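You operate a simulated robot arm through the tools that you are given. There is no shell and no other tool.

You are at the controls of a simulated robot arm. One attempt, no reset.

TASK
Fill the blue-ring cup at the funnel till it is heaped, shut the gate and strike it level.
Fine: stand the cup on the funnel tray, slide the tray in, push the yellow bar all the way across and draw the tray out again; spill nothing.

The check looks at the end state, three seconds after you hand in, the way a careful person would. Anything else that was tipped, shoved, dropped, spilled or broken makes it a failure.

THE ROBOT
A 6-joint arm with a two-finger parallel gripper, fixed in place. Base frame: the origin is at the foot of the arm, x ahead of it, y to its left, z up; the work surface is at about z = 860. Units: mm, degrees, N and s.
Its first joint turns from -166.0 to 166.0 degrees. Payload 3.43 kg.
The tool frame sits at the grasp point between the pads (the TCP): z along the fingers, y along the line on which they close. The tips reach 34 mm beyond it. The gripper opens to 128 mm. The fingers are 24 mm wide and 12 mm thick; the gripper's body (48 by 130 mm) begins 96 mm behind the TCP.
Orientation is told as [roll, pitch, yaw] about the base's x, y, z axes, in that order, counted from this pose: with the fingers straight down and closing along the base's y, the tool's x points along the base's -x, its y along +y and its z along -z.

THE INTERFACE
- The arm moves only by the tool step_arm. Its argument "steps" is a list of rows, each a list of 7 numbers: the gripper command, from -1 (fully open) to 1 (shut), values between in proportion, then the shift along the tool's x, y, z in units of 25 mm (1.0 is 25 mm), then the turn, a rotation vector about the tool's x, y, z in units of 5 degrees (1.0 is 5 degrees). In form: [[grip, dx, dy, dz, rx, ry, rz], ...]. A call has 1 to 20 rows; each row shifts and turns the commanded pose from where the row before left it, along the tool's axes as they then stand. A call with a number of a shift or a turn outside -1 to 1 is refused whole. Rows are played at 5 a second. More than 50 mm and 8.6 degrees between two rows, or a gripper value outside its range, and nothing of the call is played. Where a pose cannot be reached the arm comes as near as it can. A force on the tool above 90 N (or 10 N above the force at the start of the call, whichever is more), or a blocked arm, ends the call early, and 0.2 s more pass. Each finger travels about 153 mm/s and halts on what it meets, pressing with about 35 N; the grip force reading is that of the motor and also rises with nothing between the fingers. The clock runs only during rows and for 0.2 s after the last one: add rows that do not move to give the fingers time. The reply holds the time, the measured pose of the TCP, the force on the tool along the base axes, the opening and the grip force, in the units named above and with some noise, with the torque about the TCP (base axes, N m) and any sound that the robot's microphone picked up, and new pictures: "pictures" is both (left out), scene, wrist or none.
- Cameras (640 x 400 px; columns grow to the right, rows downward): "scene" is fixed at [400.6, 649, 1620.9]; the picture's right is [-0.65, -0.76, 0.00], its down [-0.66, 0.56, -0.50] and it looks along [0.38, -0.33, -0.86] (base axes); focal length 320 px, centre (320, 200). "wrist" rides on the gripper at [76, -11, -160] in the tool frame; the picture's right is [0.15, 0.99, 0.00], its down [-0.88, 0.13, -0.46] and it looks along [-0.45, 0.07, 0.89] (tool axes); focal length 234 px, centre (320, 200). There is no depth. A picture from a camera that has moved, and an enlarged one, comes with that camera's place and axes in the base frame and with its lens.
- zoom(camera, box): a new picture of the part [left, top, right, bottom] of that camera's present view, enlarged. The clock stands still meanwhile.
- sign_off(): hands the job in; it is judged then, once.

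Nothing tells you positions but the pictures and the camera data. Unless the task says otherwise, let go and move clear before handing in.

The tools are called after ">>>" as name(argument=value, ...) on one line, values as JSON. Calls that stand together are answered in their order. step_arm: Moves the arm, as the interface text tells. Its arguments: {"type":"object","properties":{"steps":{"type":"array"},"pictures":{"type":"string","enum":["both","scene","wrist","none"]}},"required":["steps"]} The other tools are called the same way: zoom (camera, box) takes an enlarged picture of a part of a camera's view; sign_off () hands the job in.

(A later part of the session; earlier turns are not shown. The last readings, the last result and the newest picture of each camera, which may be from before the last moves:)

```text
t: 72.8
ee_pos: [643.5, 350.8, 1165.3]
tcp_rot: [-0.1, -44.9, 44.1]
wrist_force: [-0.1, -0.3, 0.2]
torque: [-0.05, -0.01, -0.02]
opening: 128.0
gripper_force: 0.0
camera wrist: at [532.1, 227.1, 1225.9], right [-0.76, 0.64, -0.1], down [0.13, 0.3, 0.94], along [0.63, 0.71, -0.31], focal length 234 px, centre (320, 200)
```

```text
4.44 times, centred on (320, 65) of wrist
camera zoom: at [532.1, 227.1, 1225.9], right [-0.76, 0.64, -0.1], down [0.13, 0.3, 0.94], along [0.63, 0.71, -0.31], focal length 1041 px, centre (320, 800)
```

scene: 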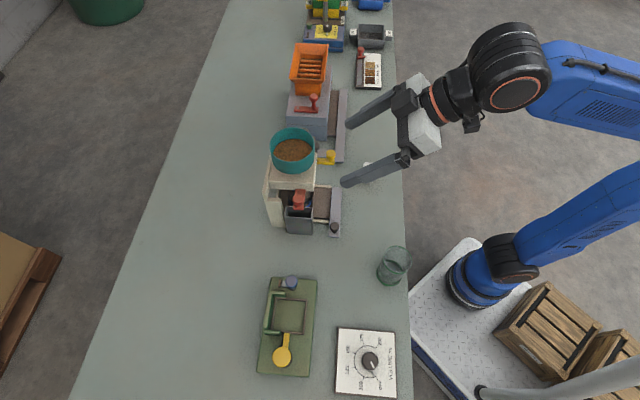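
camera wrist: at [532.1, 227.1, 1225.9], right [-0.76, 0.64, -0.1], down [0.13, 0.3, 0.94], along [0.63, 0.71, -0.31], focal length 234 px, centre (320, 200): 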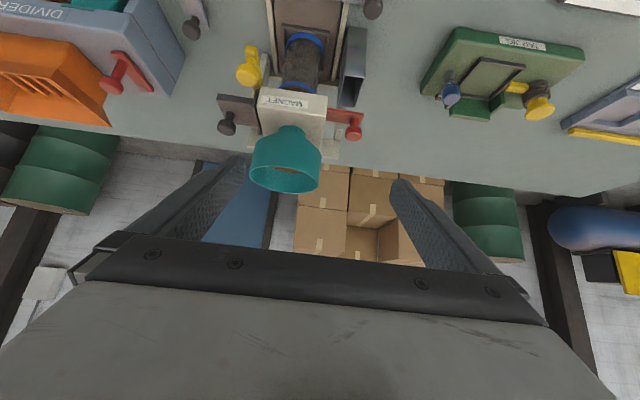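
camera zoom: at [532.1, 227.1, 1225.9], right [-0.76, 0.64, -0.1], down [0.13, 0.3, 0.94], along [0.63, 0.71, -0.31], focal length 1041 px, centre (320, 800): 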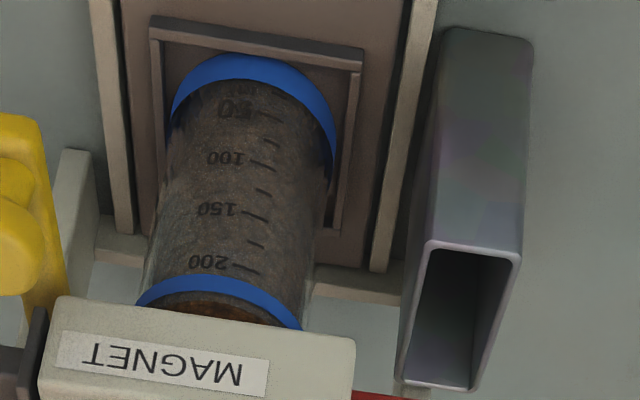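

The yellow knob is at about f 758, g -291, z 1018, and there are no stray grains. I set the tool to a 20° tilt, move above the knob with a 50 mm opening and check.

>>> step_arm(steps=[[-0.6, 0, 0, 0, 0, 1, 0], [-0.2, 0, 0, 0, 0, 1, 0], [0.2, 0, 0, 0, 0, 1, 0], [0.2, 0, 0, 0, 0, 1, 0], [0.2, 0, 0, 0, 0, 1, 0], [0.2, 0, -0.95, 0, 0, 0, 0], [0.2, 0, -0.95, 0, 0, 0, 0], [0.2, 0, -0.95, 0, 0, 0, 0], [0.2, 0, -0.95, 0, 0, 0, 0], [0.2, -0.86, 0, 0.31, 0, 0, 0], [0.2, -0.86, 0, 0.31, 0, 0, 0], [0.2, 0.342, 0, 0.94, 0, 0, 0], [0.2, 0.342, 0, 0.94, 0, 0, 0], [0.2, 0.342, 0, 0.94, 0, 0, 0], [0.2, 0, 0, 0, 0, 0, 0]])

>>> zoom(camera="wrist", box=[220, 80, 420, 240])

>>> zoom(camera="scene", box=[270, 120, 370, 200])

```text
t: 76.0
ee_pos: [741.6, 314.8, 1088.2]
tcp_rot: [0.0, -20.0, 44.2]
wrist_force: [-0.2, 0.1, -0.4]
torque: [0.0, 0.0, 0.01]
opening: 51.3
gripper_force: 0.2
camera wrist: at [660.3, 217.6, 1213.9], right [-0.79, 0.61, -0.05], down [0.39, 0.56, 0.73], along [0.48, 0.55, -0.68], focal length 234 px, centre (320, 200)
```

scene: 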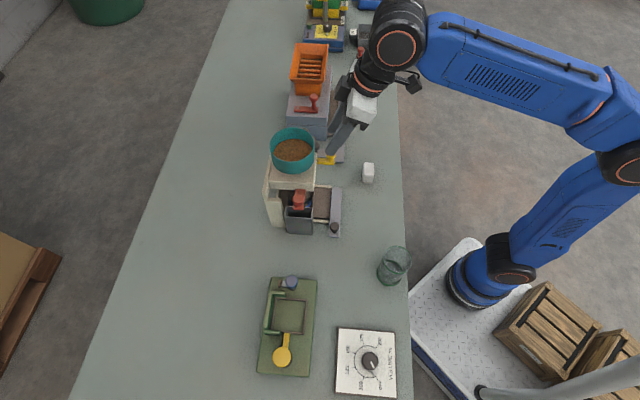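
wrist: 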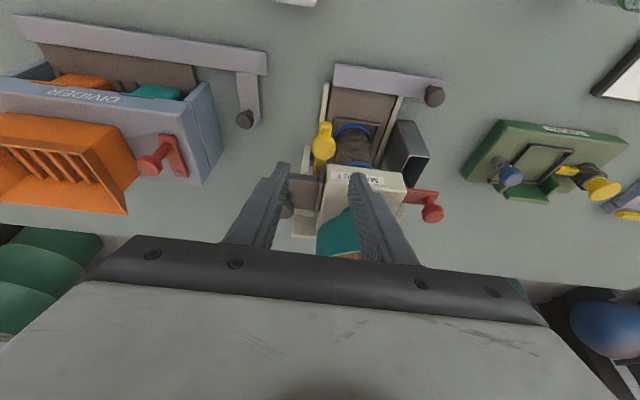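

```text
2.50 times, centred on (320, 160) of wrist
camera zoom: at [660.3, 217.6, 1213.9], right [-0.79, 0.61, -0.05], down [0.39, 0.56, 0.73], along [0.48, 0.55, -0.68], focal length 585 px, centre (320, 300)
```

zoom: 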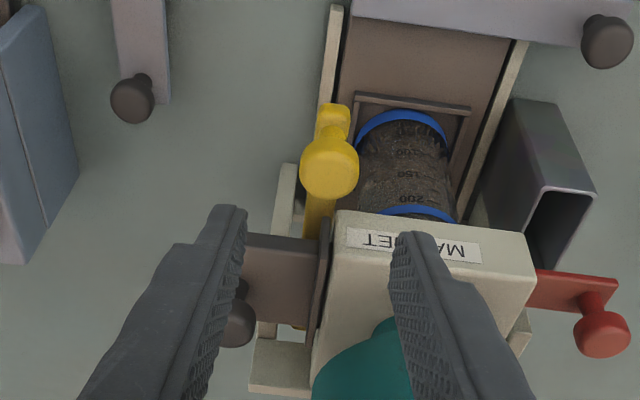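

```text
5.00 times, centred on (320, 160) of scene
camera zoom: at [400.6, 649.0, 1620.9], right [-0.65, -0.76, 0.0], down [-0.66, 0.56, -0.5], along [0.38, -0.33, -0.86], focal length 1598 px, centre (320, 400)
```

zoom: 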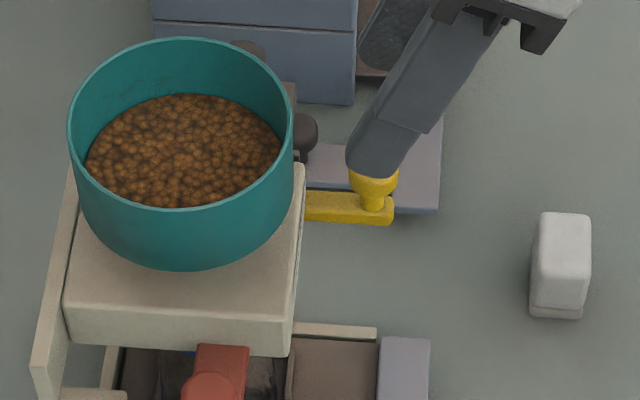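

The knob is centred between the fingers (1 mm correction). I descend 62 mm to straddle it.

>>> step_arm(steps=[[0.2, 0.283, -0.04, 0.777, 0, 0, 0], [0.2, 0.283, 0, 0.777, 0, 0, 0], [0.2, 0.283, 0, 0.777, 0, 0, 0], [0.2, 0, 0, 0, 0, 0, 0]])

>>> zoom(camera="wrist", box=[220, 80, 420, 240])

>>> zoom(camera="scene", box=[290, 130, 370, 190])

```text
t: 77.0
ee_pos: [742.9, 313.5, 1026.4]
tcp_rot: [0.0, -20.0, 44.1]
wrist_force: [0.1, -0.5, 0.5]
torque: [-0.01, -0.03, 0.02]
opening: 51.1
gripper_force: 0.1
camera wrist: at [660.4, 217.2, 1152.4], right [-0.79, 0.61, -0.05], down [0.39, 0.56, 0.73], along [0.48, 0.55, -0.68], focal length 234 px, centre (320, 200)
```

scene: 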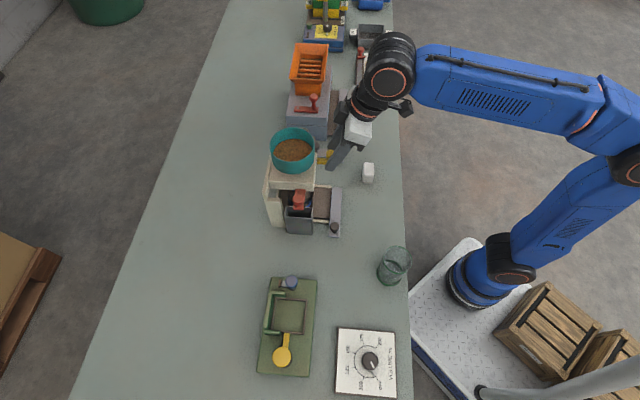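
wrist: 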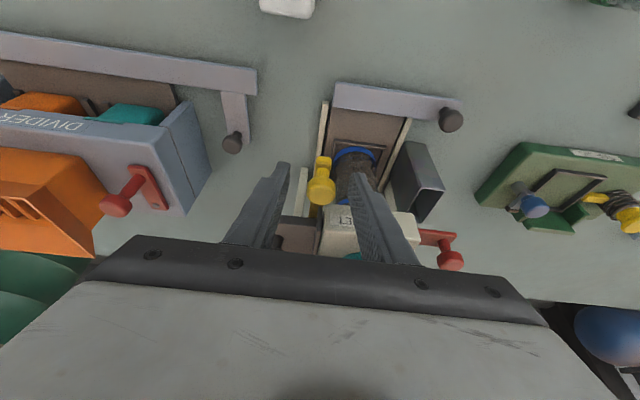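

```text
2.50 times, centred on (320, 160) of wrist
camera zoom: at [660.4, 217.2, 1152.4], right [-0.79, 0.61, -0.05], down [0.39, 0.56, 0.73], along [0.48, 0.55, -0.68], focal length 585 px, centre (320, 300)
```

zoom: 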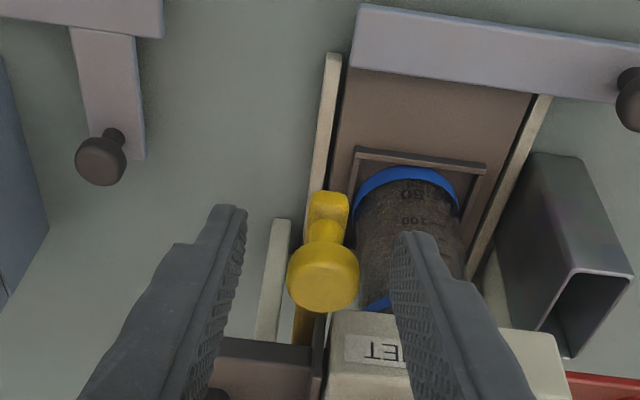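

```text
6.67 times, centred on (330, 160) of scene
camera zoom: at [400.6, 649.0, 1620.9], right [-0.65, -0.76, 0.0], down [-0.66, 0.56, -0.5], along [0.38, -0.33, -0.86], focal length 2131 px, centre (253, 467)
```

zoom: 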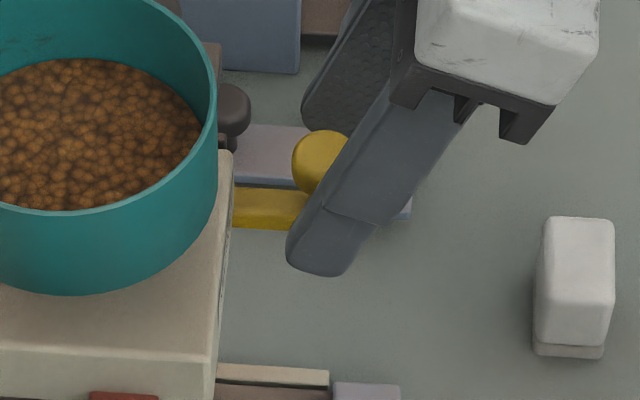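

>>> step_arm(steps=[[0.45, 0, 0, 0, 0, 0, 0], [0.6, 0, 0, 0, 0, 0, 0], [0.8, 0, 0, 0, 0, 0, 0], [0.8, 0, 0, 0, 0, 0, 0]])

>>> zoom(camera="wrist", box=[220, 80, 420, 240])

>>> zoom(camera="scene", box=[290, 130, 370, 190])

```text
t: 78.0
ee_pos: [742.6, 314.5, 1026.9]
tcp_rot: [-0.1, -20.0, 44.1]
wrist_force: [-11.5, 9.2, -2.6]
torque: [0.16, 0.15, 0.13]
opening: 23.3
gripper_force: 45.3
camera wrist: at [659.8, 218.0, 1152.6], right [-0.79, 0.61, -0.05], down [0.39, 0.56, 0.73], along [0.48, 0.55, -0.68], focal length 234 px, centre (320, 200)
```

scene: 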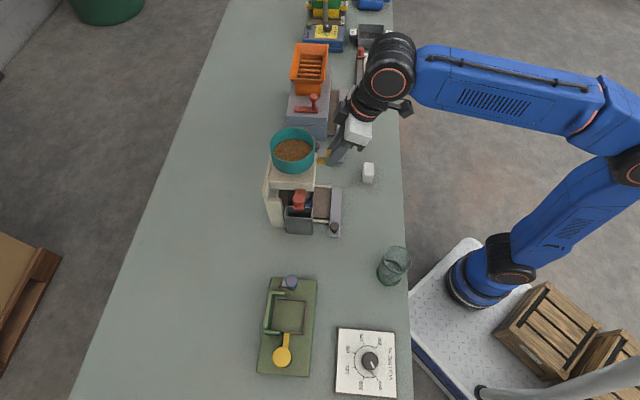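
wrist: 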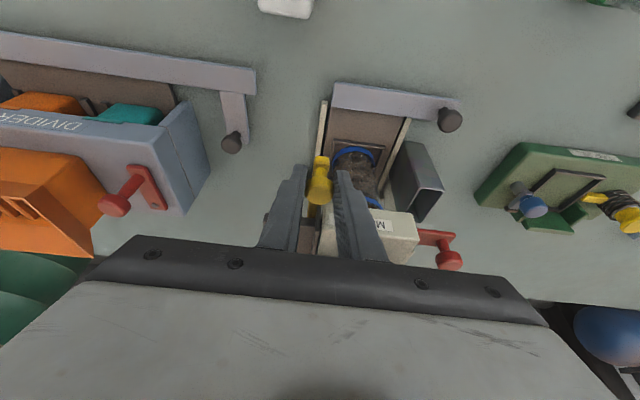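

```text
2.50 times, centred on (320, 160) of wrist
camera zoom: at [659.8, 218.0, 1152.6], right [-0.79, 0.61, -0.05], down [0.39, 0.56, 0.73], along [0.48, 0.55, -0.68], focal length 585 px, centre (320, 300)
```

zoom: 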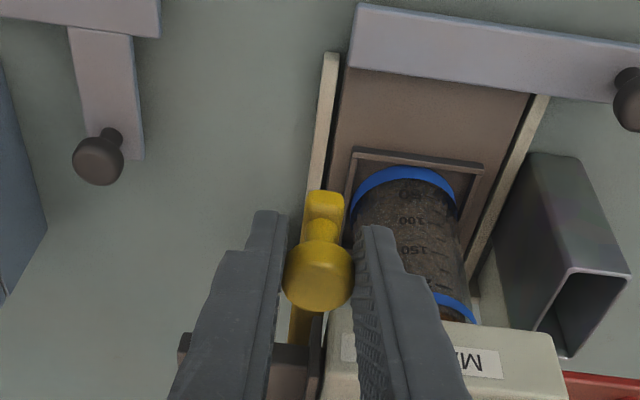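

```text
6.67 times, centred on (330, 160) of scene
camera zoom: at [400.6, 649.0, 1620.9], right [-0.65, -0.76, 0.0], down [-0.66, 0.56, -0.5], along [0.38, -0.33, -0.86], focal length 2131 px, centre (253, 467)
```

zoom: 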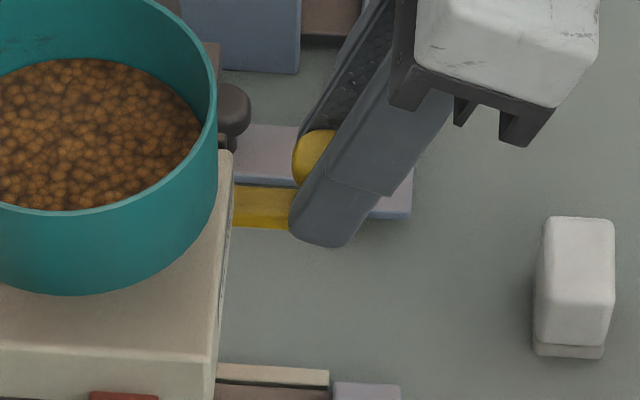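

The bar's knob is gripped. I push it across slowly and check on the way.

>>> step_arm(steps=[[0.8, 0, 0.2, 0, 0, 0, 0], [0.8, 0, 0.3, 0, 0, 0, 0], [0.8, 0, 0.3, 0, 0, 0, 0], [0.8, 0, 0.3, 0, 0, 0, 0], [0.8, 0, 0.3, 0, 0, 0, 0], [0.8, 0, 0, 0, 0, 0, 0]])

>>> zoom(camera="wrist", box=[220, 80, 420, 240])

>>> zoom(camera="scene", box=[260, 130, 360, 240])

```text
t: 79.4
ee_pos: [717.5, 339.8, 1027.4]
tcp_rot: [0.0, -20.0, 44.1]
wrist_force: [-19.5, -19.1, -17.9]
torque: [-0.46, 0.46, -0.01]
opening: 23.0
gripper_force: 44.7
camera wrist: at [636.5, 242.8, 1153.3], right [-0.79, 0.61, -0.05], down [0.39, 0.56, 0.73], along [0.48, 0.55, -0.68], focal length 234 px, centre (320, 200)
```

scene: 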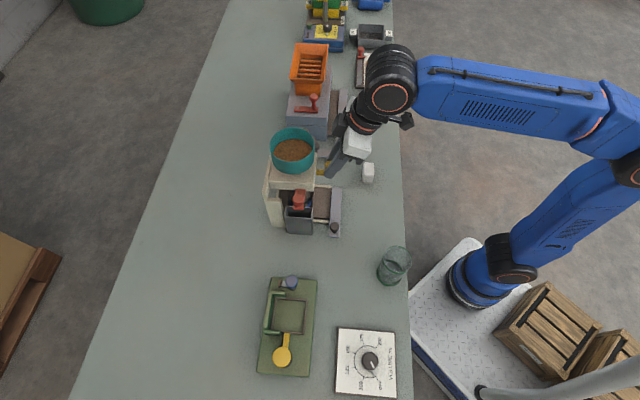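
wrist: 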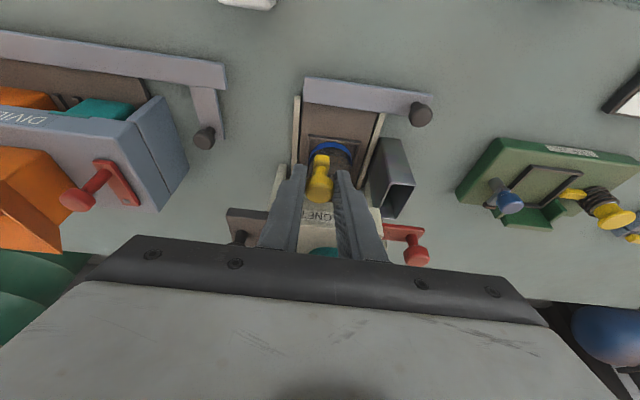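

```text
2.50 times, centred on (320, 160) of wrist
camera zoom: at [636.5, 242.8, 1153.3], right [-0.79, 0.61, -0.05], down [0.39, 0.56, 0.73], along [0.48, 0.55, -0.68], focal length 585 px, centre (320, 300)
```

zoom: 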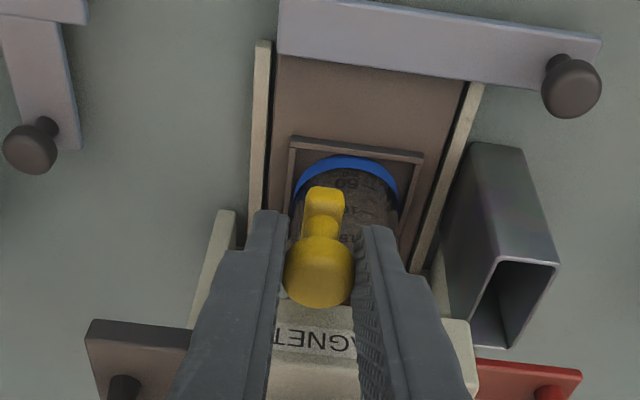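

```text
3.64 times, centred on (310, 185) of scene
camera zoom: at [400.6, 649.0, 1620.9], right [-0.65, -0.76, 0.0], down [-0.66, 0.56, -0.5], along [0.38, -0.33, -0.86], focal length 1162 px, centre (356, 254)
```

zoom: 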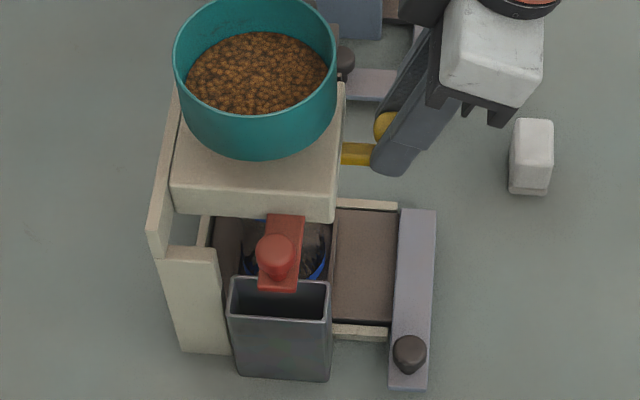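

The bar slides smoothly, with no spill visible. I continue.

>>> step_arm(steps=[[0.8, 0.04, 0.3, 0.02, 0, 0, 0], [0.8, 0, 0.3, 0, 0, 0, 0], [0.8, 0, 0.3, 0, 0, 0, 0], [0.8, 0, 0.3, 0, 0, 0, 0], [0.8, 0, 0.3, 0, 0, 0, 0], [0.8, 0, 0, 0, 0, 0, 0]])

>>> zoom(camera="wrist", box=[220, 80, 420, 240])

>>> zoom(camera="scene", box=[260, 130, 360, 240])

```text
t: 80.8
ee_pos: [692.6, 364.7, 1026.8]
tcp_rot: [0.1, -20.1, 44.1]
wrist_force: [-8.4, -8.9, 9.7]
torque: [-0.14, 0.19, -0.06]
opening: 23.1
gripper_force: 45.1
camera wrist: at [610.4, 268.8, 1153.1], right [-0.79, 0.61, -0.05], down [0.39, 0.56, 0.73], along [0.48, 0.56, -0.68], focal length 234 px, centre (320, 200)
```

scene: 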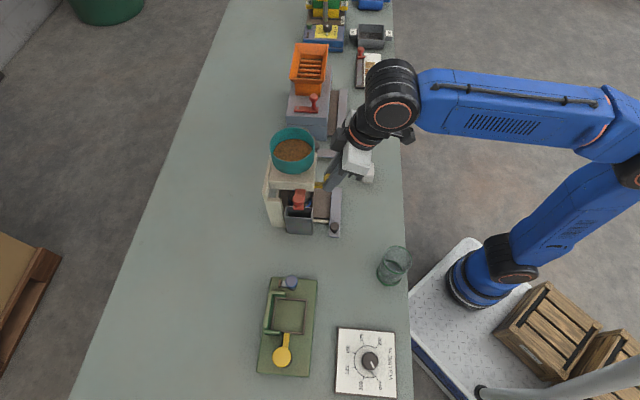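
wrist: 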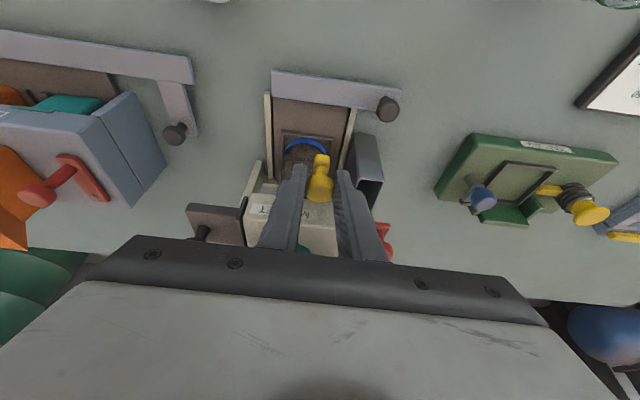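

```text
2.50 times, centred on (320, 160) of wrist
camera zoom: at [610.4, 268.8, 1153.1], right [-0.79, 0.61, -0.05], down [0.39, 0.56, 0.73], along [0.48, 0.56, -0.68], focal length 585 px, centre (320, 300)
```

zoom: 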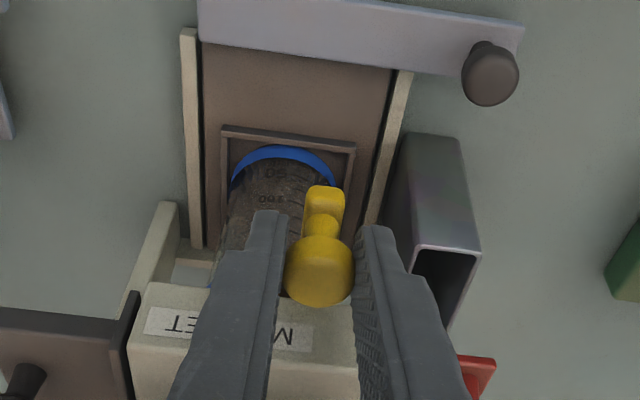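

```text
3.64 times, centred on (310, 185) of scene
camera zoom: at [400.6, 649.0, 1620.9], right [-0.65, -0.76, 0.0], down [-0.66, 0.56, -0.5], along [0.38, -0.33, -0.86], focal length 1162 px, centre (356, 254)
```

zoom: 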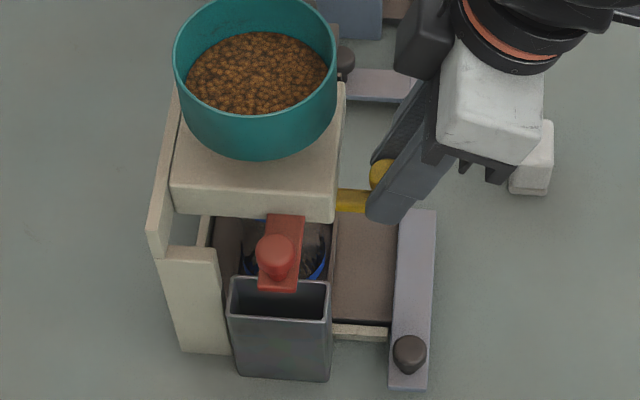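

>>> step_arm(steps=[[0.8, 0, 0.3, 0, 0, 0, 0], [0.8, 0, 0.3, 0, 0, 0, 0], [0.8, 0, 0.3, 0, 0, 0, 0], [0.8, 0, 0, 0, 0, 0, 0]])

>>> zoom(camera="wrist", box=[220, 80, 420, 240])

>>> zoom(camera="scene", box=[260, 130, 360, 240])

```text
t: 81.8
ee_pos: [676.6, 382.6, 1028.0]
tcp_rot: [0.1, -20.1, 44.1]
wrist_force: [-8.2, -9.4, 17.9]
torque: [0.04, -0.11, -0.03]
opening: 23.5
gripper_force: 45.1
camera wrist: at [593.8, 285.5, 1153.1], right [-0.79, 0.61, -0.05], down [0.39, 0.56, 0.73], along [0.48, 0.56, -0.68], focal length 234 px, centre (320, 200)
```

scene: 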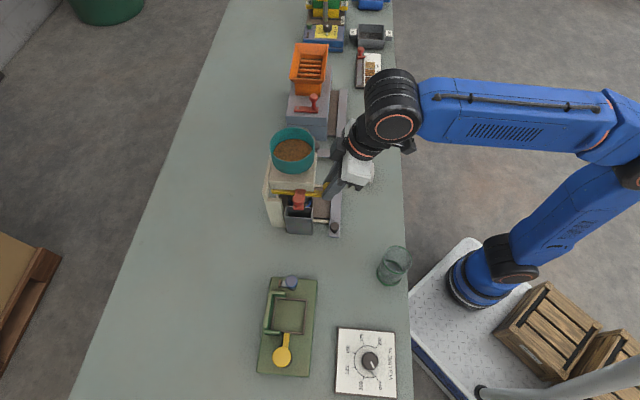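
wrist: 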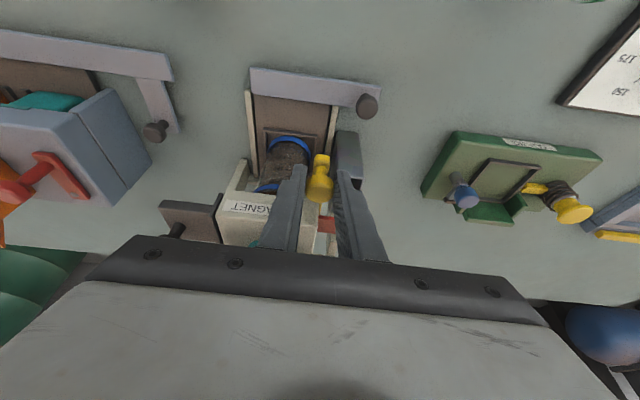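

```text
2.50 times, centred on (320, 160) of wrist
camera zoom: at [593.8, 285.5, 1153.1], right [-0.79, 0.61, -0.05], down [0.39, 0.56, 0.73], along [0.48, 0.56, -0.68], focal length 585 px, centre (320, 300)
```

zoom: 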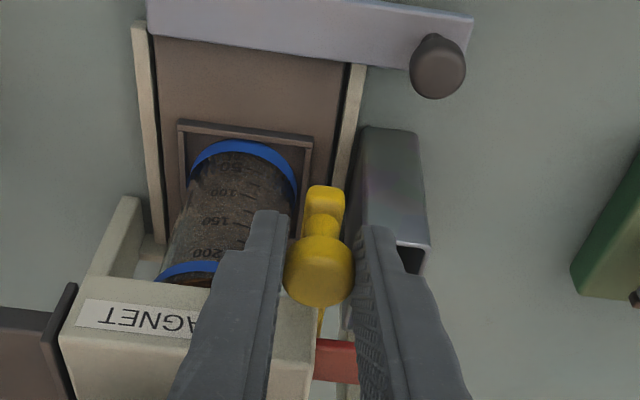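

```text
3.64 times, centred on (310, 185) of scene
camera zoom: at [400.6, 649.0, 1620.9], right [-0.65, -0.76, 0.0], down [-0.66, 0.56, -0.5], along [0.38, -0.33, -0.86], focal length 1162 px, centre (356, 254)
```

zoom: 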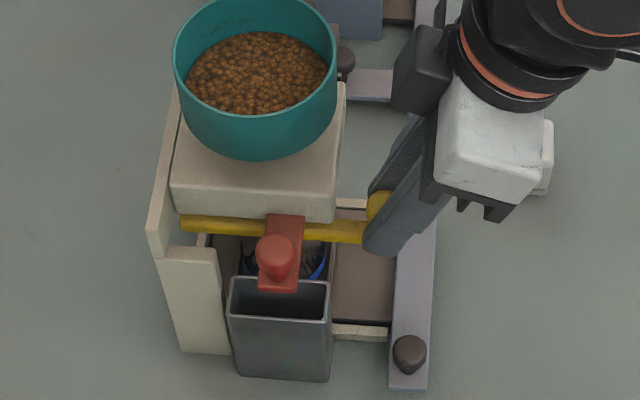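

The bar is emerging on the bin side. I continue in smaller steps to its end stop.

>>> step_arm(steps=[[0.8, 0, 0.2, 0, 0, 0, 0], [0.8, 0, 0.2, 0, 0, 0, 0], [0.8, 0, 0, 0, 0, 0, 0]], pictures="none")

>>> step_arm(steps=[[0.8, 0, 0.2, 0, 0, 0, 0], [0.8, 0, 0, 0, 0, 0, 0]], pictures="both")

>>> zoom(camera="scene", box=[260, 130, 360, 240])

>>> zoom(camera="wrist", box=[200, 80, 400, 240])

```text
t: 82.6
ee_pos: [669.4, 389.5, 1028.0]
tcp_rot: [-0.1, -20.1, 44.1]
wrist_force: [-6.6, -6.2, 17.0]
torque: [0.2, -0.16, -0.03]
opening: 23.0
gripper_force: 44.5
```

```text
t: 83.2
ee_pos: [669.3, 388.8, 1027.0]
tcp_rot: [-0.1, -20.0, 44.0]
wrist_force: [33.5, -32.6, 22.9]
torque: [-0.69, -0.26, -0.36]
opening: 23.2
gripper_force: 44.9
camera wrist: at [585.4, 293.9, 1152.9], right [-0.79, 0.62, -0.05], down [0.39, 0.56, 0.73], along [0.48, 0.55, -0.68], focal length 234 px, centre (320, 200)
```

scene: 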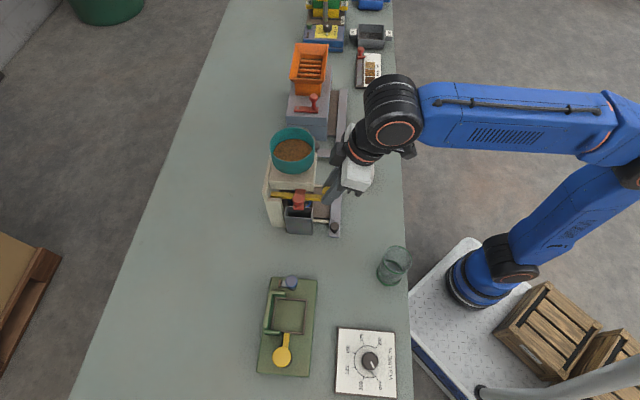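
wrist: 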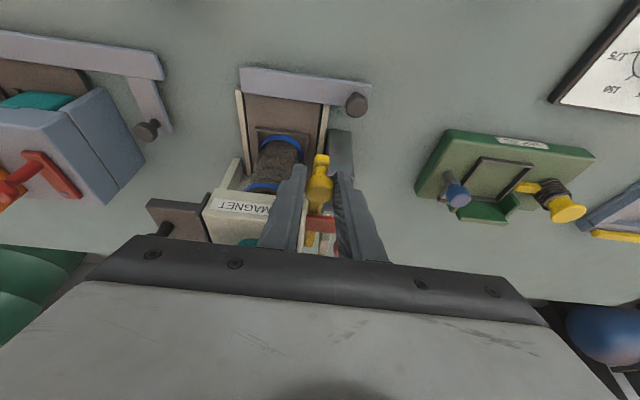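

```text
3.64 times, centred on (310, 185) of scene
camera zoom: at [400.6, 649.0, 1620.9], right [-0.65, -0.76, 0.0], down [-0.66, 0.56, -0.5], along [0.38, -0.33, -0.86], focal length 1162 px, centre (356, 254)
```

zoom: 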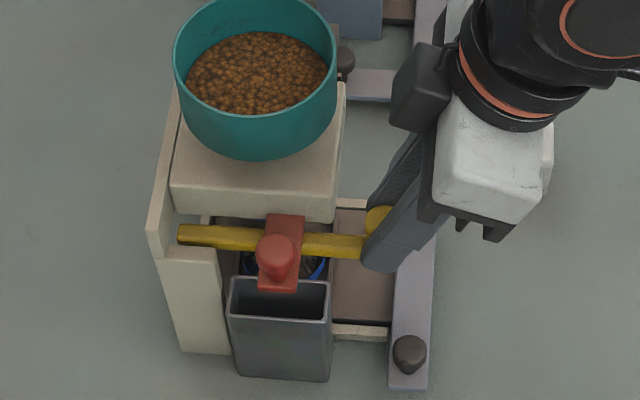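

```text
2.50 times, centred on (300, 160) of wrist
camera zoom: at [585.4, 293.9, 1152.9], right [-0.79, 0.62, -0.05], down [0.39, 0.56, 0.73], along [0.48, 0.55, -0.68], focal length 585 px, centre (370, 300)
```

zoom: 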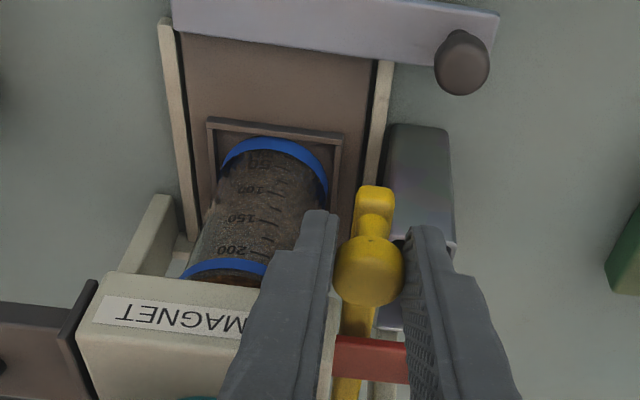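

The bar hit its end stop (about 104 mm of travel, 47 N). I release the knob, raise and look at the result and into the catch bin.

>>> step_arm(steps=[[0.8, 0, -0.04, 0, 0, 0, 0], [0.5, 0, 0, 0, 0, 0, 0], [0.25, 0, 0, 0, 0, 0, 0], [0.25, 0, 0, 0, 0, 0, 0], [0.25, -0.342, 0, -0.94, 0, 0, 0], [0.25, -0.342, 0, -0.94, 0, 0, 0], [0.25, -0.342, 0, -0.94, 0, 0, 0], [0.25, -0.342, 0, -0.94, 0, 0, 0], [-0.5, 0, 0, 0, 0, 0, 0], [-1, 0, 0, 0, 0, 0, 0], [-1, 0, 0, 0, 0, 0, 0]])

>>> zoom(camera="wrist", box=[220, 70, 420, 240])

>>> zoom(camera="scene", box=[265, 160, 345, 240])

```text
t: 85.6
ee_pos: [666.9, 394.1, 1127.5]
tcp_rot: [0.0, -20.0, 44.1]
wrist_force: [1.1, -0.4, -0.1]
torque: [0.02, 0.05, -0.04]
opening: 127.9
gripper_force: 0.0
camera wrist: at [584.0, 297.4, 1252.3], right [-0.79, 0.61, -0.05], down [0.39, 0.56, 0.73], along [0.48, 0.55, -0.68], focal length 234 px, centre (320, 200)
```

scene: 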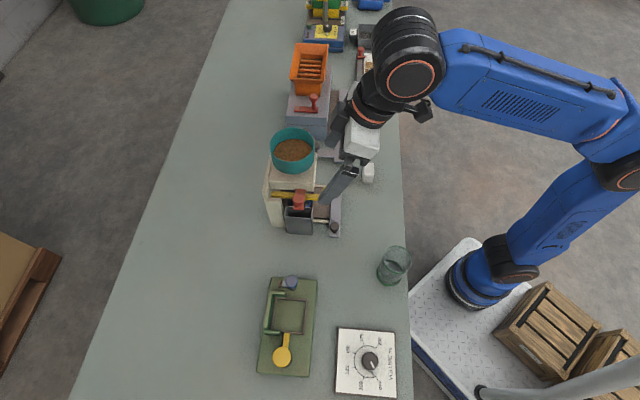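
wrist: 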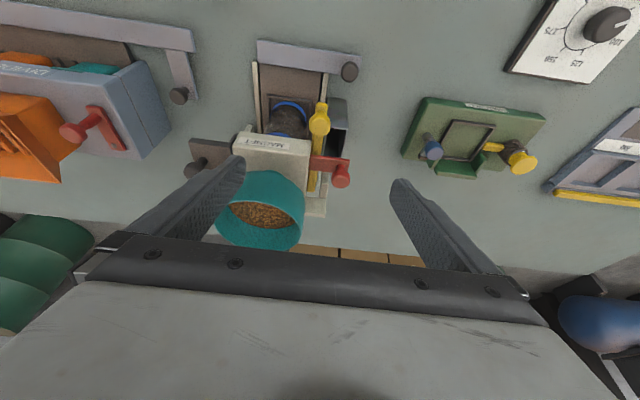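

```text
2.35 times, centred on (320, 155) of wrist
camera zoom: at [584.0, 297.4, 1252.3], right [-0.79, 0.61, -0.05], down [0.39, 0.56, 0.73], along [0.48, 0.55, -0.68], focal length 551 px, centre (320, 306)
```

zoom: 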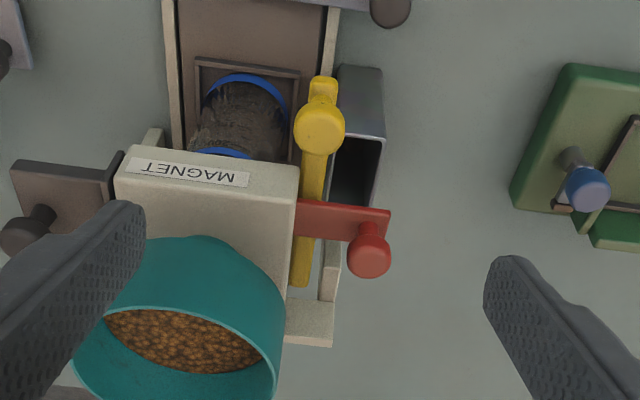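

```text
5.00 times, centred on (305, 200) of scene
camera zoom: at [400.6, 649.0, 1620.9], right [-0.65, -0.76, 0.0], down [-0.66, 0.56, -0.5], along [0.38, -0.33, -0.86], focal length 1598 px, centre (395, 200)
```

zoom: 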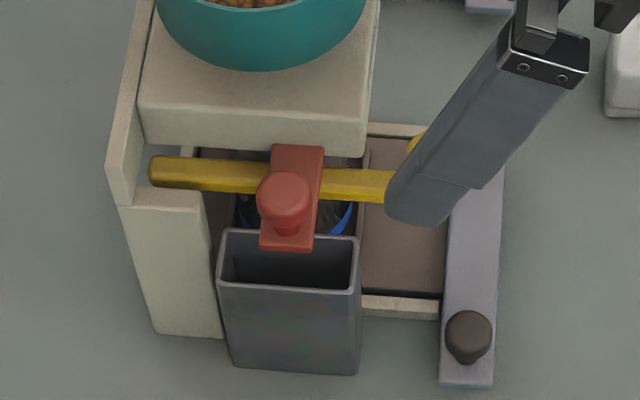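

The bar is fully across and nothing is spilled. I'd like to see the bin's inside, so I straighten the tool, raise and move over it.

>>> step_arm(steps=[[-1, -0.342, 0, -0.94, 0, 0, 0], [-1, -0.342, 0, -0.94, 0, 0, 0], [-1, 0, 0, 0, 0, 1, 0], [-1, 0, 0, 0, 0, 1, 0], [-1, 0, 0, 0, 0, 1, 0], [-1, 0, 0, 0, 0, 1, 0], [-1, -1, 0.3, 0, 0, 0, 0], [-1, -1, 0.3, 0, 0, 0, 0], [-1, -1, 0, 0, 0, 0, 0], [-1, 0, 0, 0, 0, 0, 0]], pictures="wrist")

>>> zoom(camera="wrist", box=[260, 60, 400, 220])

```text
t: 87.5
ee_pos: [679.1, 421.2, 1129.7]
tcp_rot: [0.0, -0.2, 43.6]
wrist_force: [-21.7, -25.3, 22.2]
torque: [-1.68, -0.42, -2.26]
opening: 127.9
gripper_force: 0.0
out of reach, approached as far as the arm can: row 6, 7, 8, 9
stopped in row 9: the force on the tool passed its limit at 123 N (the readings are from after the stop); the commanded pose is now the measured one
camera wrist: at [632.4, 360.2, 1290.3], right [-0.79, 0.61, 0.0], down [0.55, 0.7, 0.46], along [0.28, 0.36, -0.89], focal length 234 px, centre (320, 200)
```

wrist: 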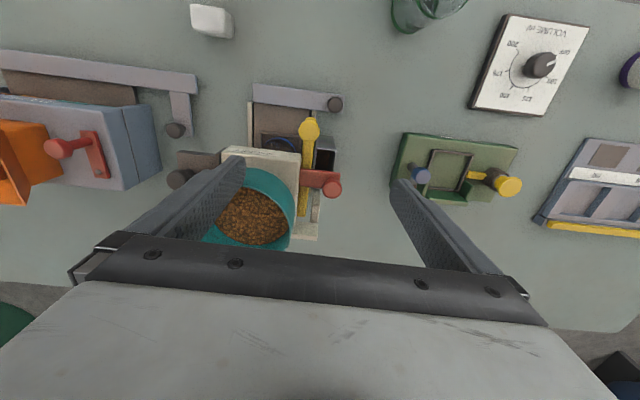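

```text
2.50 times, centred on (330, 140) of wrist
camera zoom: at [632.4, 360.2, 1290.3], right [-0.79, 0.61, 0.0], down [0.55, 0.7, 0.46], along [0.28, 0.36, -0.89], focal length 585 px, centre (295, 350)
```

zoom: 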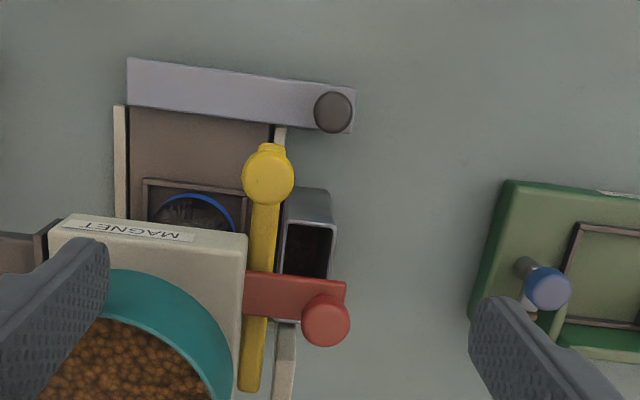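

The left finger touched the hopper front (the arm couldn't reach the height I'd planned). I back straight off now and check that nothing moved.

>>> step_arm(steps=[[-1, 0.5, 0, 0, 0, 0, 0], [-1, 1, 0, 0, 0, 0, 0], [-1, 1, 0, 0, 0, 0, 0], [-1, 0, 0, 0, 0, 0, 0]])

>>> zoom(camera="scene", box=[255, 110, 375, 250])

>>> zoom(camera="wrist", box=[220, 80, 420, 240])

```text
t: 88.5
ee_pos: [637.5, 382.3, 1127.9]
tcp_rot: [0.1, 0.5, 43.7]
wrist_force: [-0.3, 0.9, 0.3]
torque: [-0.03, 0.01, 0.03]
opening: 127.8
gripper_force: 0.0
camera wrist: at [591.9, 322.5, 1289.1], right [-0.79, 0.61, 0.0], down [0.55, 0.71, 0.45], along [0.27, 0.35, -0.89], focal length 234 px, centre (320, 200)
```

scene: 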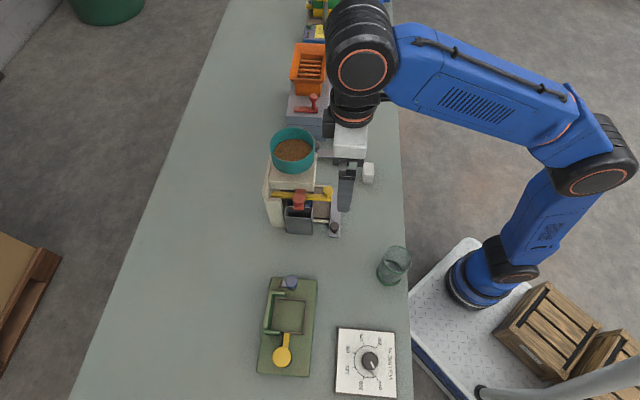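
wrist: 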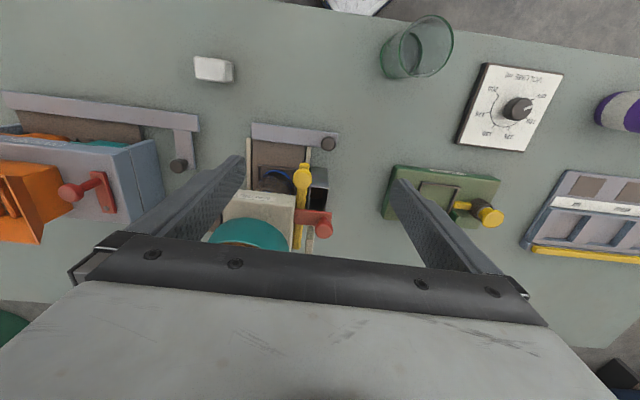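

```text
2.86 times, centred on (315, 180) of scene
camera zoom: at [400.6, 649.0, 1620.9], right [-0.65, -0.76, 0.0], down [-0.66, 0.56, -0.5], along [0.38, -0.33, -0.86], focal length 913 px, centre (334, 257)
```

zoom: 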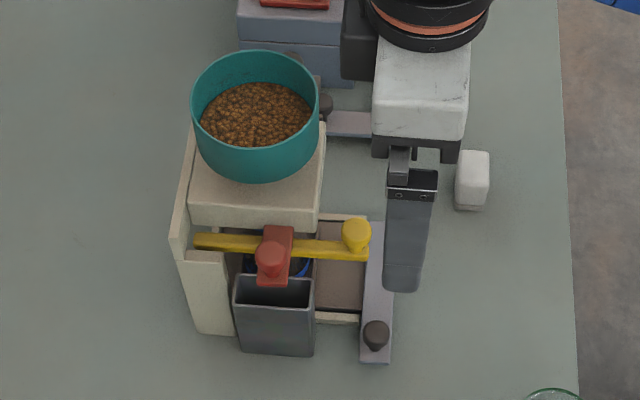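

```text
2.50 times, centred on (320, 160) of wrist
camera zoom: at [591.9, 322.5, 1289.1], right [-0.79, 0.61, 0.0], down [0.55, 0.71, 0.45], along [0.27, 0.35, -0.89], focal length 585 px, centre (320, 300)
```

zoom: 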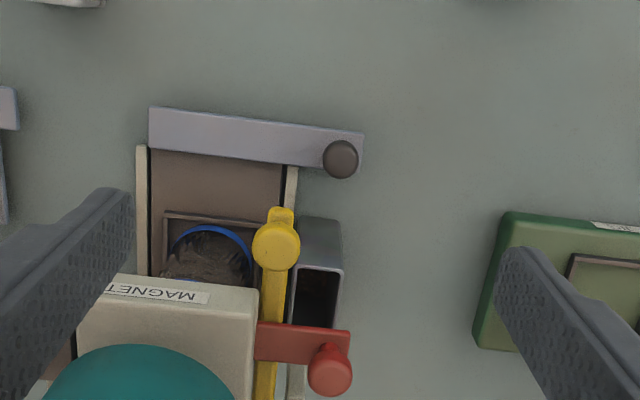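

The funnel is unmoved. I zoom into the bin and onto the cup region.

>>> zoom(camera="wrist", box=[300, 150, 340, 180])

>>> zoom(camera="wrist", box=[240, 140, 310, 190])

>>> zoom(camera="scene", box=[280, 195, 325, 235])

```text
13.33 times, centred on (320, 165) of wrist
camera zoom: at [591.9, 322.5, 1289.1], right [-0.79, 0.61, 0.0], down [0.55, 0.71, 0.45], along [0.27, 0.35, -0.89], focal length 3122 px, centre (320, 667)
```

zoom: 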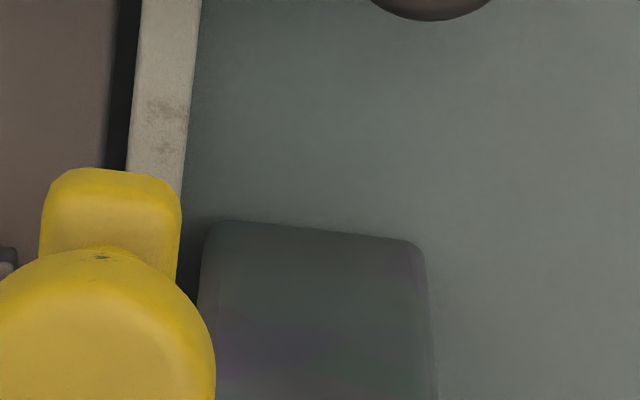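

```text
8.00 times, centred on (275, 165) of wrist
camera zoom: at [591.9, 322.5, 1289.1], right [-0.79, 0.61, 0.0], down [0.55, 0.71, 0.45], along [0.27, 0.35, -0.89], focal length 1873 px, centre (680, 480)
```

zoom: 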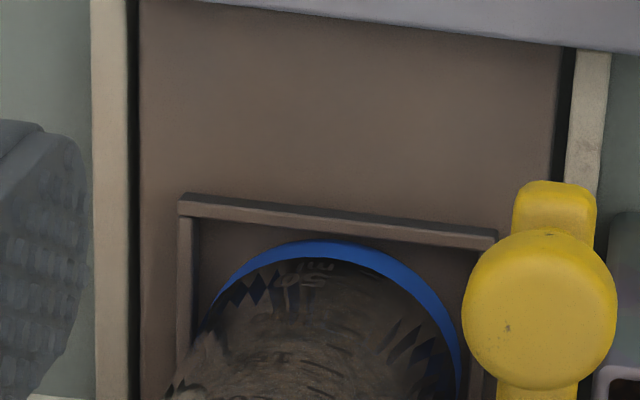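

```text
10.00 times, centred on (302, 215) of scene
camera zoom: at [400.6, 649.0, 1620.9], right [-0.65, -0.76, 0.0], down [-0.66, 0.56, -0.5], along [0.38, -0.33, -0.86], focal length 3196 px, centre (495, 50)
```

zoom: 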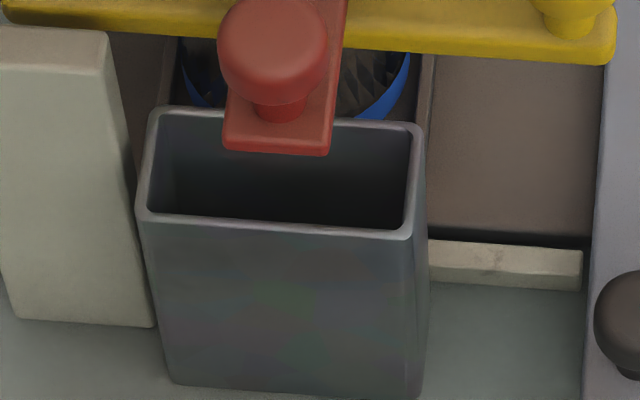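

>>> zoom(camera="wrist", box=[295, 165, 345, 215])

```text
8.00 times, centred on (320, 190) of wrist
camera zoom: at [591.9, 322.5, 1289.1], right [-0.79, 0.61, 0.0], down [0.55, 0.71, 0.45], along [0.27, 0.35, -0.89], focal length 1873 px, centre (320, 280)
```

zoom: 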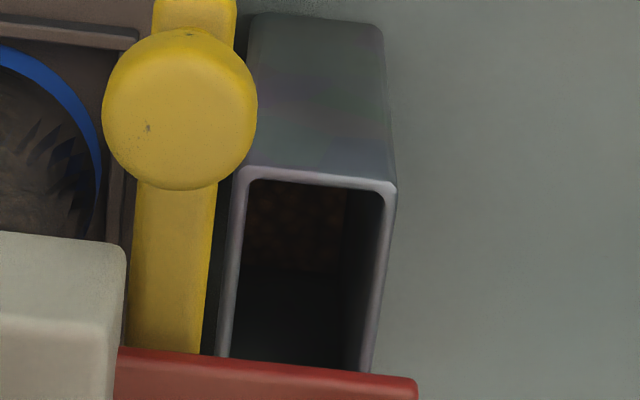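

Brown grains are now visible at the bottom of the bin: the bar struck an excess off into it, so the cup was heaped and is now level. Next is drawing the tray out. The yellow knob now stands near the tray knob, so I'll approach the tray knob with the tool tilted 35° from the robot's side.

>>> step_arm(steps=[[-0.3, 0, 0, 0, 0, -1, -0.08], [0.3, 0, 0, 0, 0, -1, 0], [0.3, 0, 0, 0, 0, -1, 0], [0.3, 0, 0, 0, 0, -1, 0], [0.3, 0, 0, 0, 0, -1, 0], [0.3, 0, 0, 0, 0, -1, 0], [0.3, 0, 0, 0, 0, -1, 0], [0.3, 0.908, 0, 0.614, 0, 0, 0], [0.3, 0.908, 0.3, 0.614, 0, 0, 0], [0.3, 0.908, 0.35, 0.614, 0, 0, 0], [0.3, 0.908, 0, 0.614, 0, 0, 0], [0.3, 0.908, 0, 0.614, 0, 0, 0], [0.3, 0, 0, 0, 0, 0, 0]])

>>> zoom(camera="wrist", box=[220, 60, 420, 230])

>>> zoom(camera="scene", box=[290, 160, 410, 270])

```text
t: 91.3
ee_pos: [589.2, 359.1, 999.8]
tcp_rot: [-0.2, -34.4, 44.1]
wrist_force: [-0.3, -0.1, 0.6]
torque: [-0.01, -0.01, 0.0]
opening: 44.8
gripper_force: 0.0
camera wrist: at [487.3, 243.8, 1089.2], right [-0.78, 0.63, -0.08], down [0.24, 0.42, 0.87], along [0.58, 0.66, -0.48], focal length 234 px, centre (320, 200)
```

scene: 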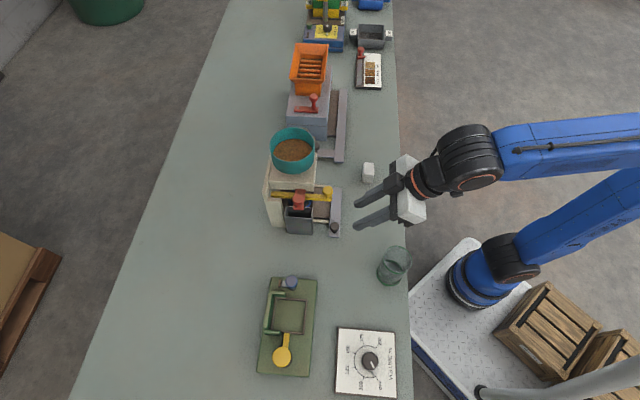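
wrist: 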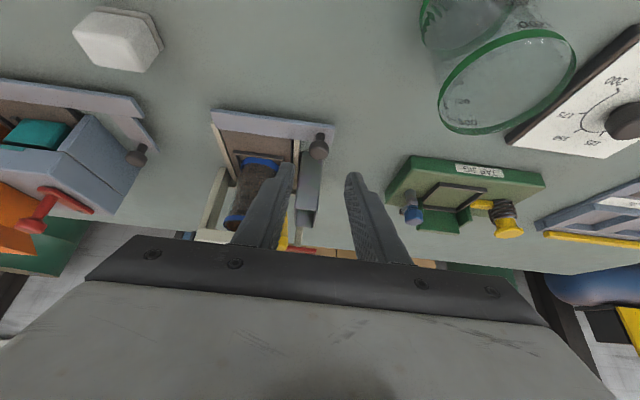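

```text
2.35 times, centred on (320, 145) of wrist
camera zoom: at [487.3, 243.8, 1089.2], right [-0.78, 0.63, -0.08], down [0.24, 0.42, 0.87], along [0.58, 0.66, -0.48], focal length 551 px, centre (320, 329)
```

zoom: 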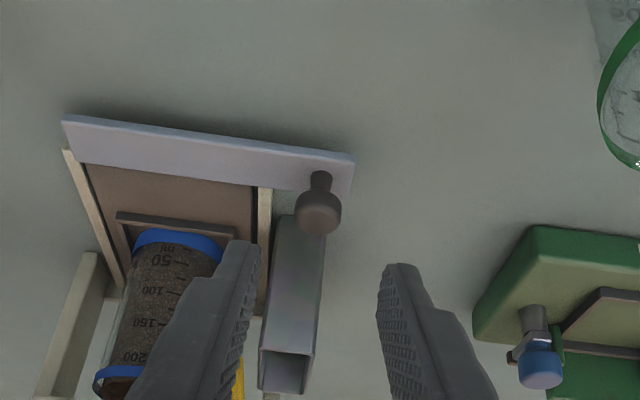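

```text
3.64 times, centred on (350, 215) of scene
camera zoom: at [400.6, 649.0, 1620.9], right [-0.65, -0.76, 0.0], down [-0.66, 0.56, -0.5], along [0.38, -0.33, -0.86], focal length 1162 px, centre (211, 146)
```

zoom: 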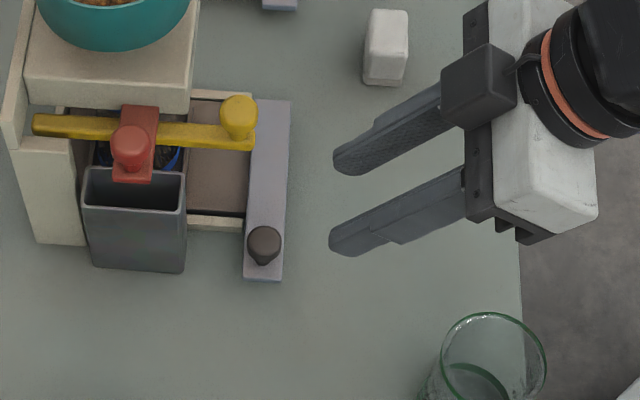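

>>> step_arm(steps=[[0.3, -0.026, -0.06, 0.812, 0, 0, 0], [0.3, -0.026, 0, 0.812, 0, 0, 0], [0.3, -0.026, 0, 0.812, 0, 0, 0], [0.3, -0.026, 0, 0.812, 0, 0, 0], [0.3, 0, 0, 0, 0, 0, 0]])

>>> zoom(camera="wrist", box=[220, 60, 420, 230])

>>> zoom(camera="scene", box=[290, 160, 390, 250])

```text
t: 92.5
ee_pos: [624.8, 391.6, 935.9]
tcp_rot: [-0.1, -34.4, 44.3]
wrist_force: [-0.1, 1.0, 0.4]
torque: [0.01, 0.0, 0.03]
opening: 44.8
gripper_force: 0.0
camera wrist: at [522.6, 276.7, 1025.7], right [-0.78, 0.63, -0.08], down [0.24, 0.42, 0.87], along [0.58, 0.66, -0.48], focal length 234 px, centre (320, 200)
```

scene: 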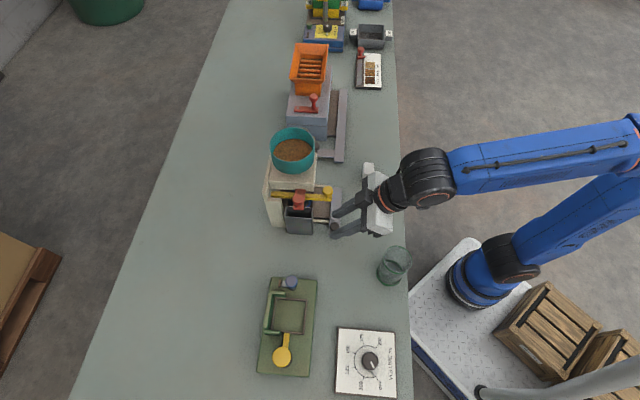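
wrist: 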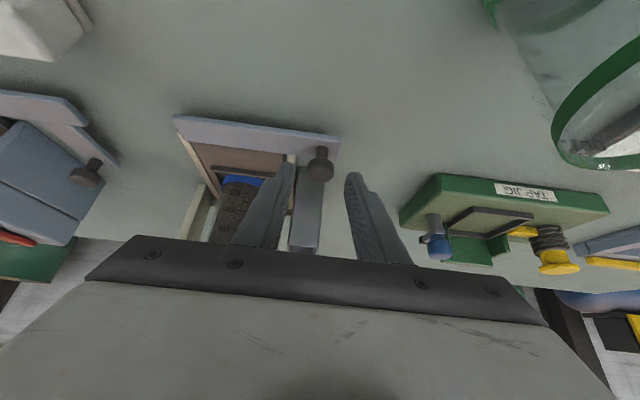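

```text
2.35 times, centred on (320, 145) of wrist
camera zoom: at [522.6, 276.7, 1025.7], right [-0.78, 0.63, -0.08], down [0.24, 0.42, 0.87], along [0.58, 0.66, -0.48], focal length 551 px, centre (320, 329)
```

zoom: 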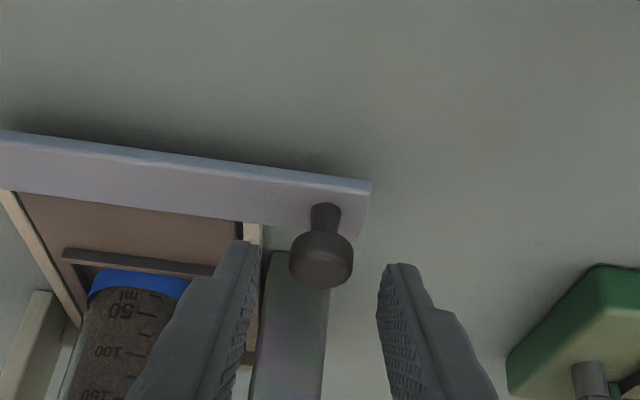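

```text
4.44 times, centred on (340, 205) of scene
camera zoom: at [400.6, 649.0, 1620.9], right [-0.65, -0.76, 0.0], down [-0.66, 0.56, -0.5], along [0.38, -0.33, -0.86], focal length 1421 px, centre (231, 178)
```

zoom: 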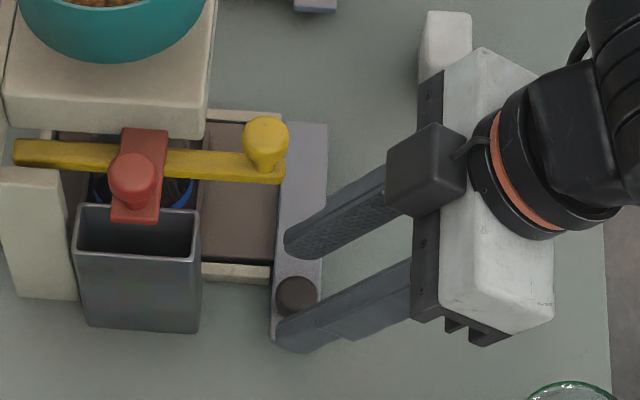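

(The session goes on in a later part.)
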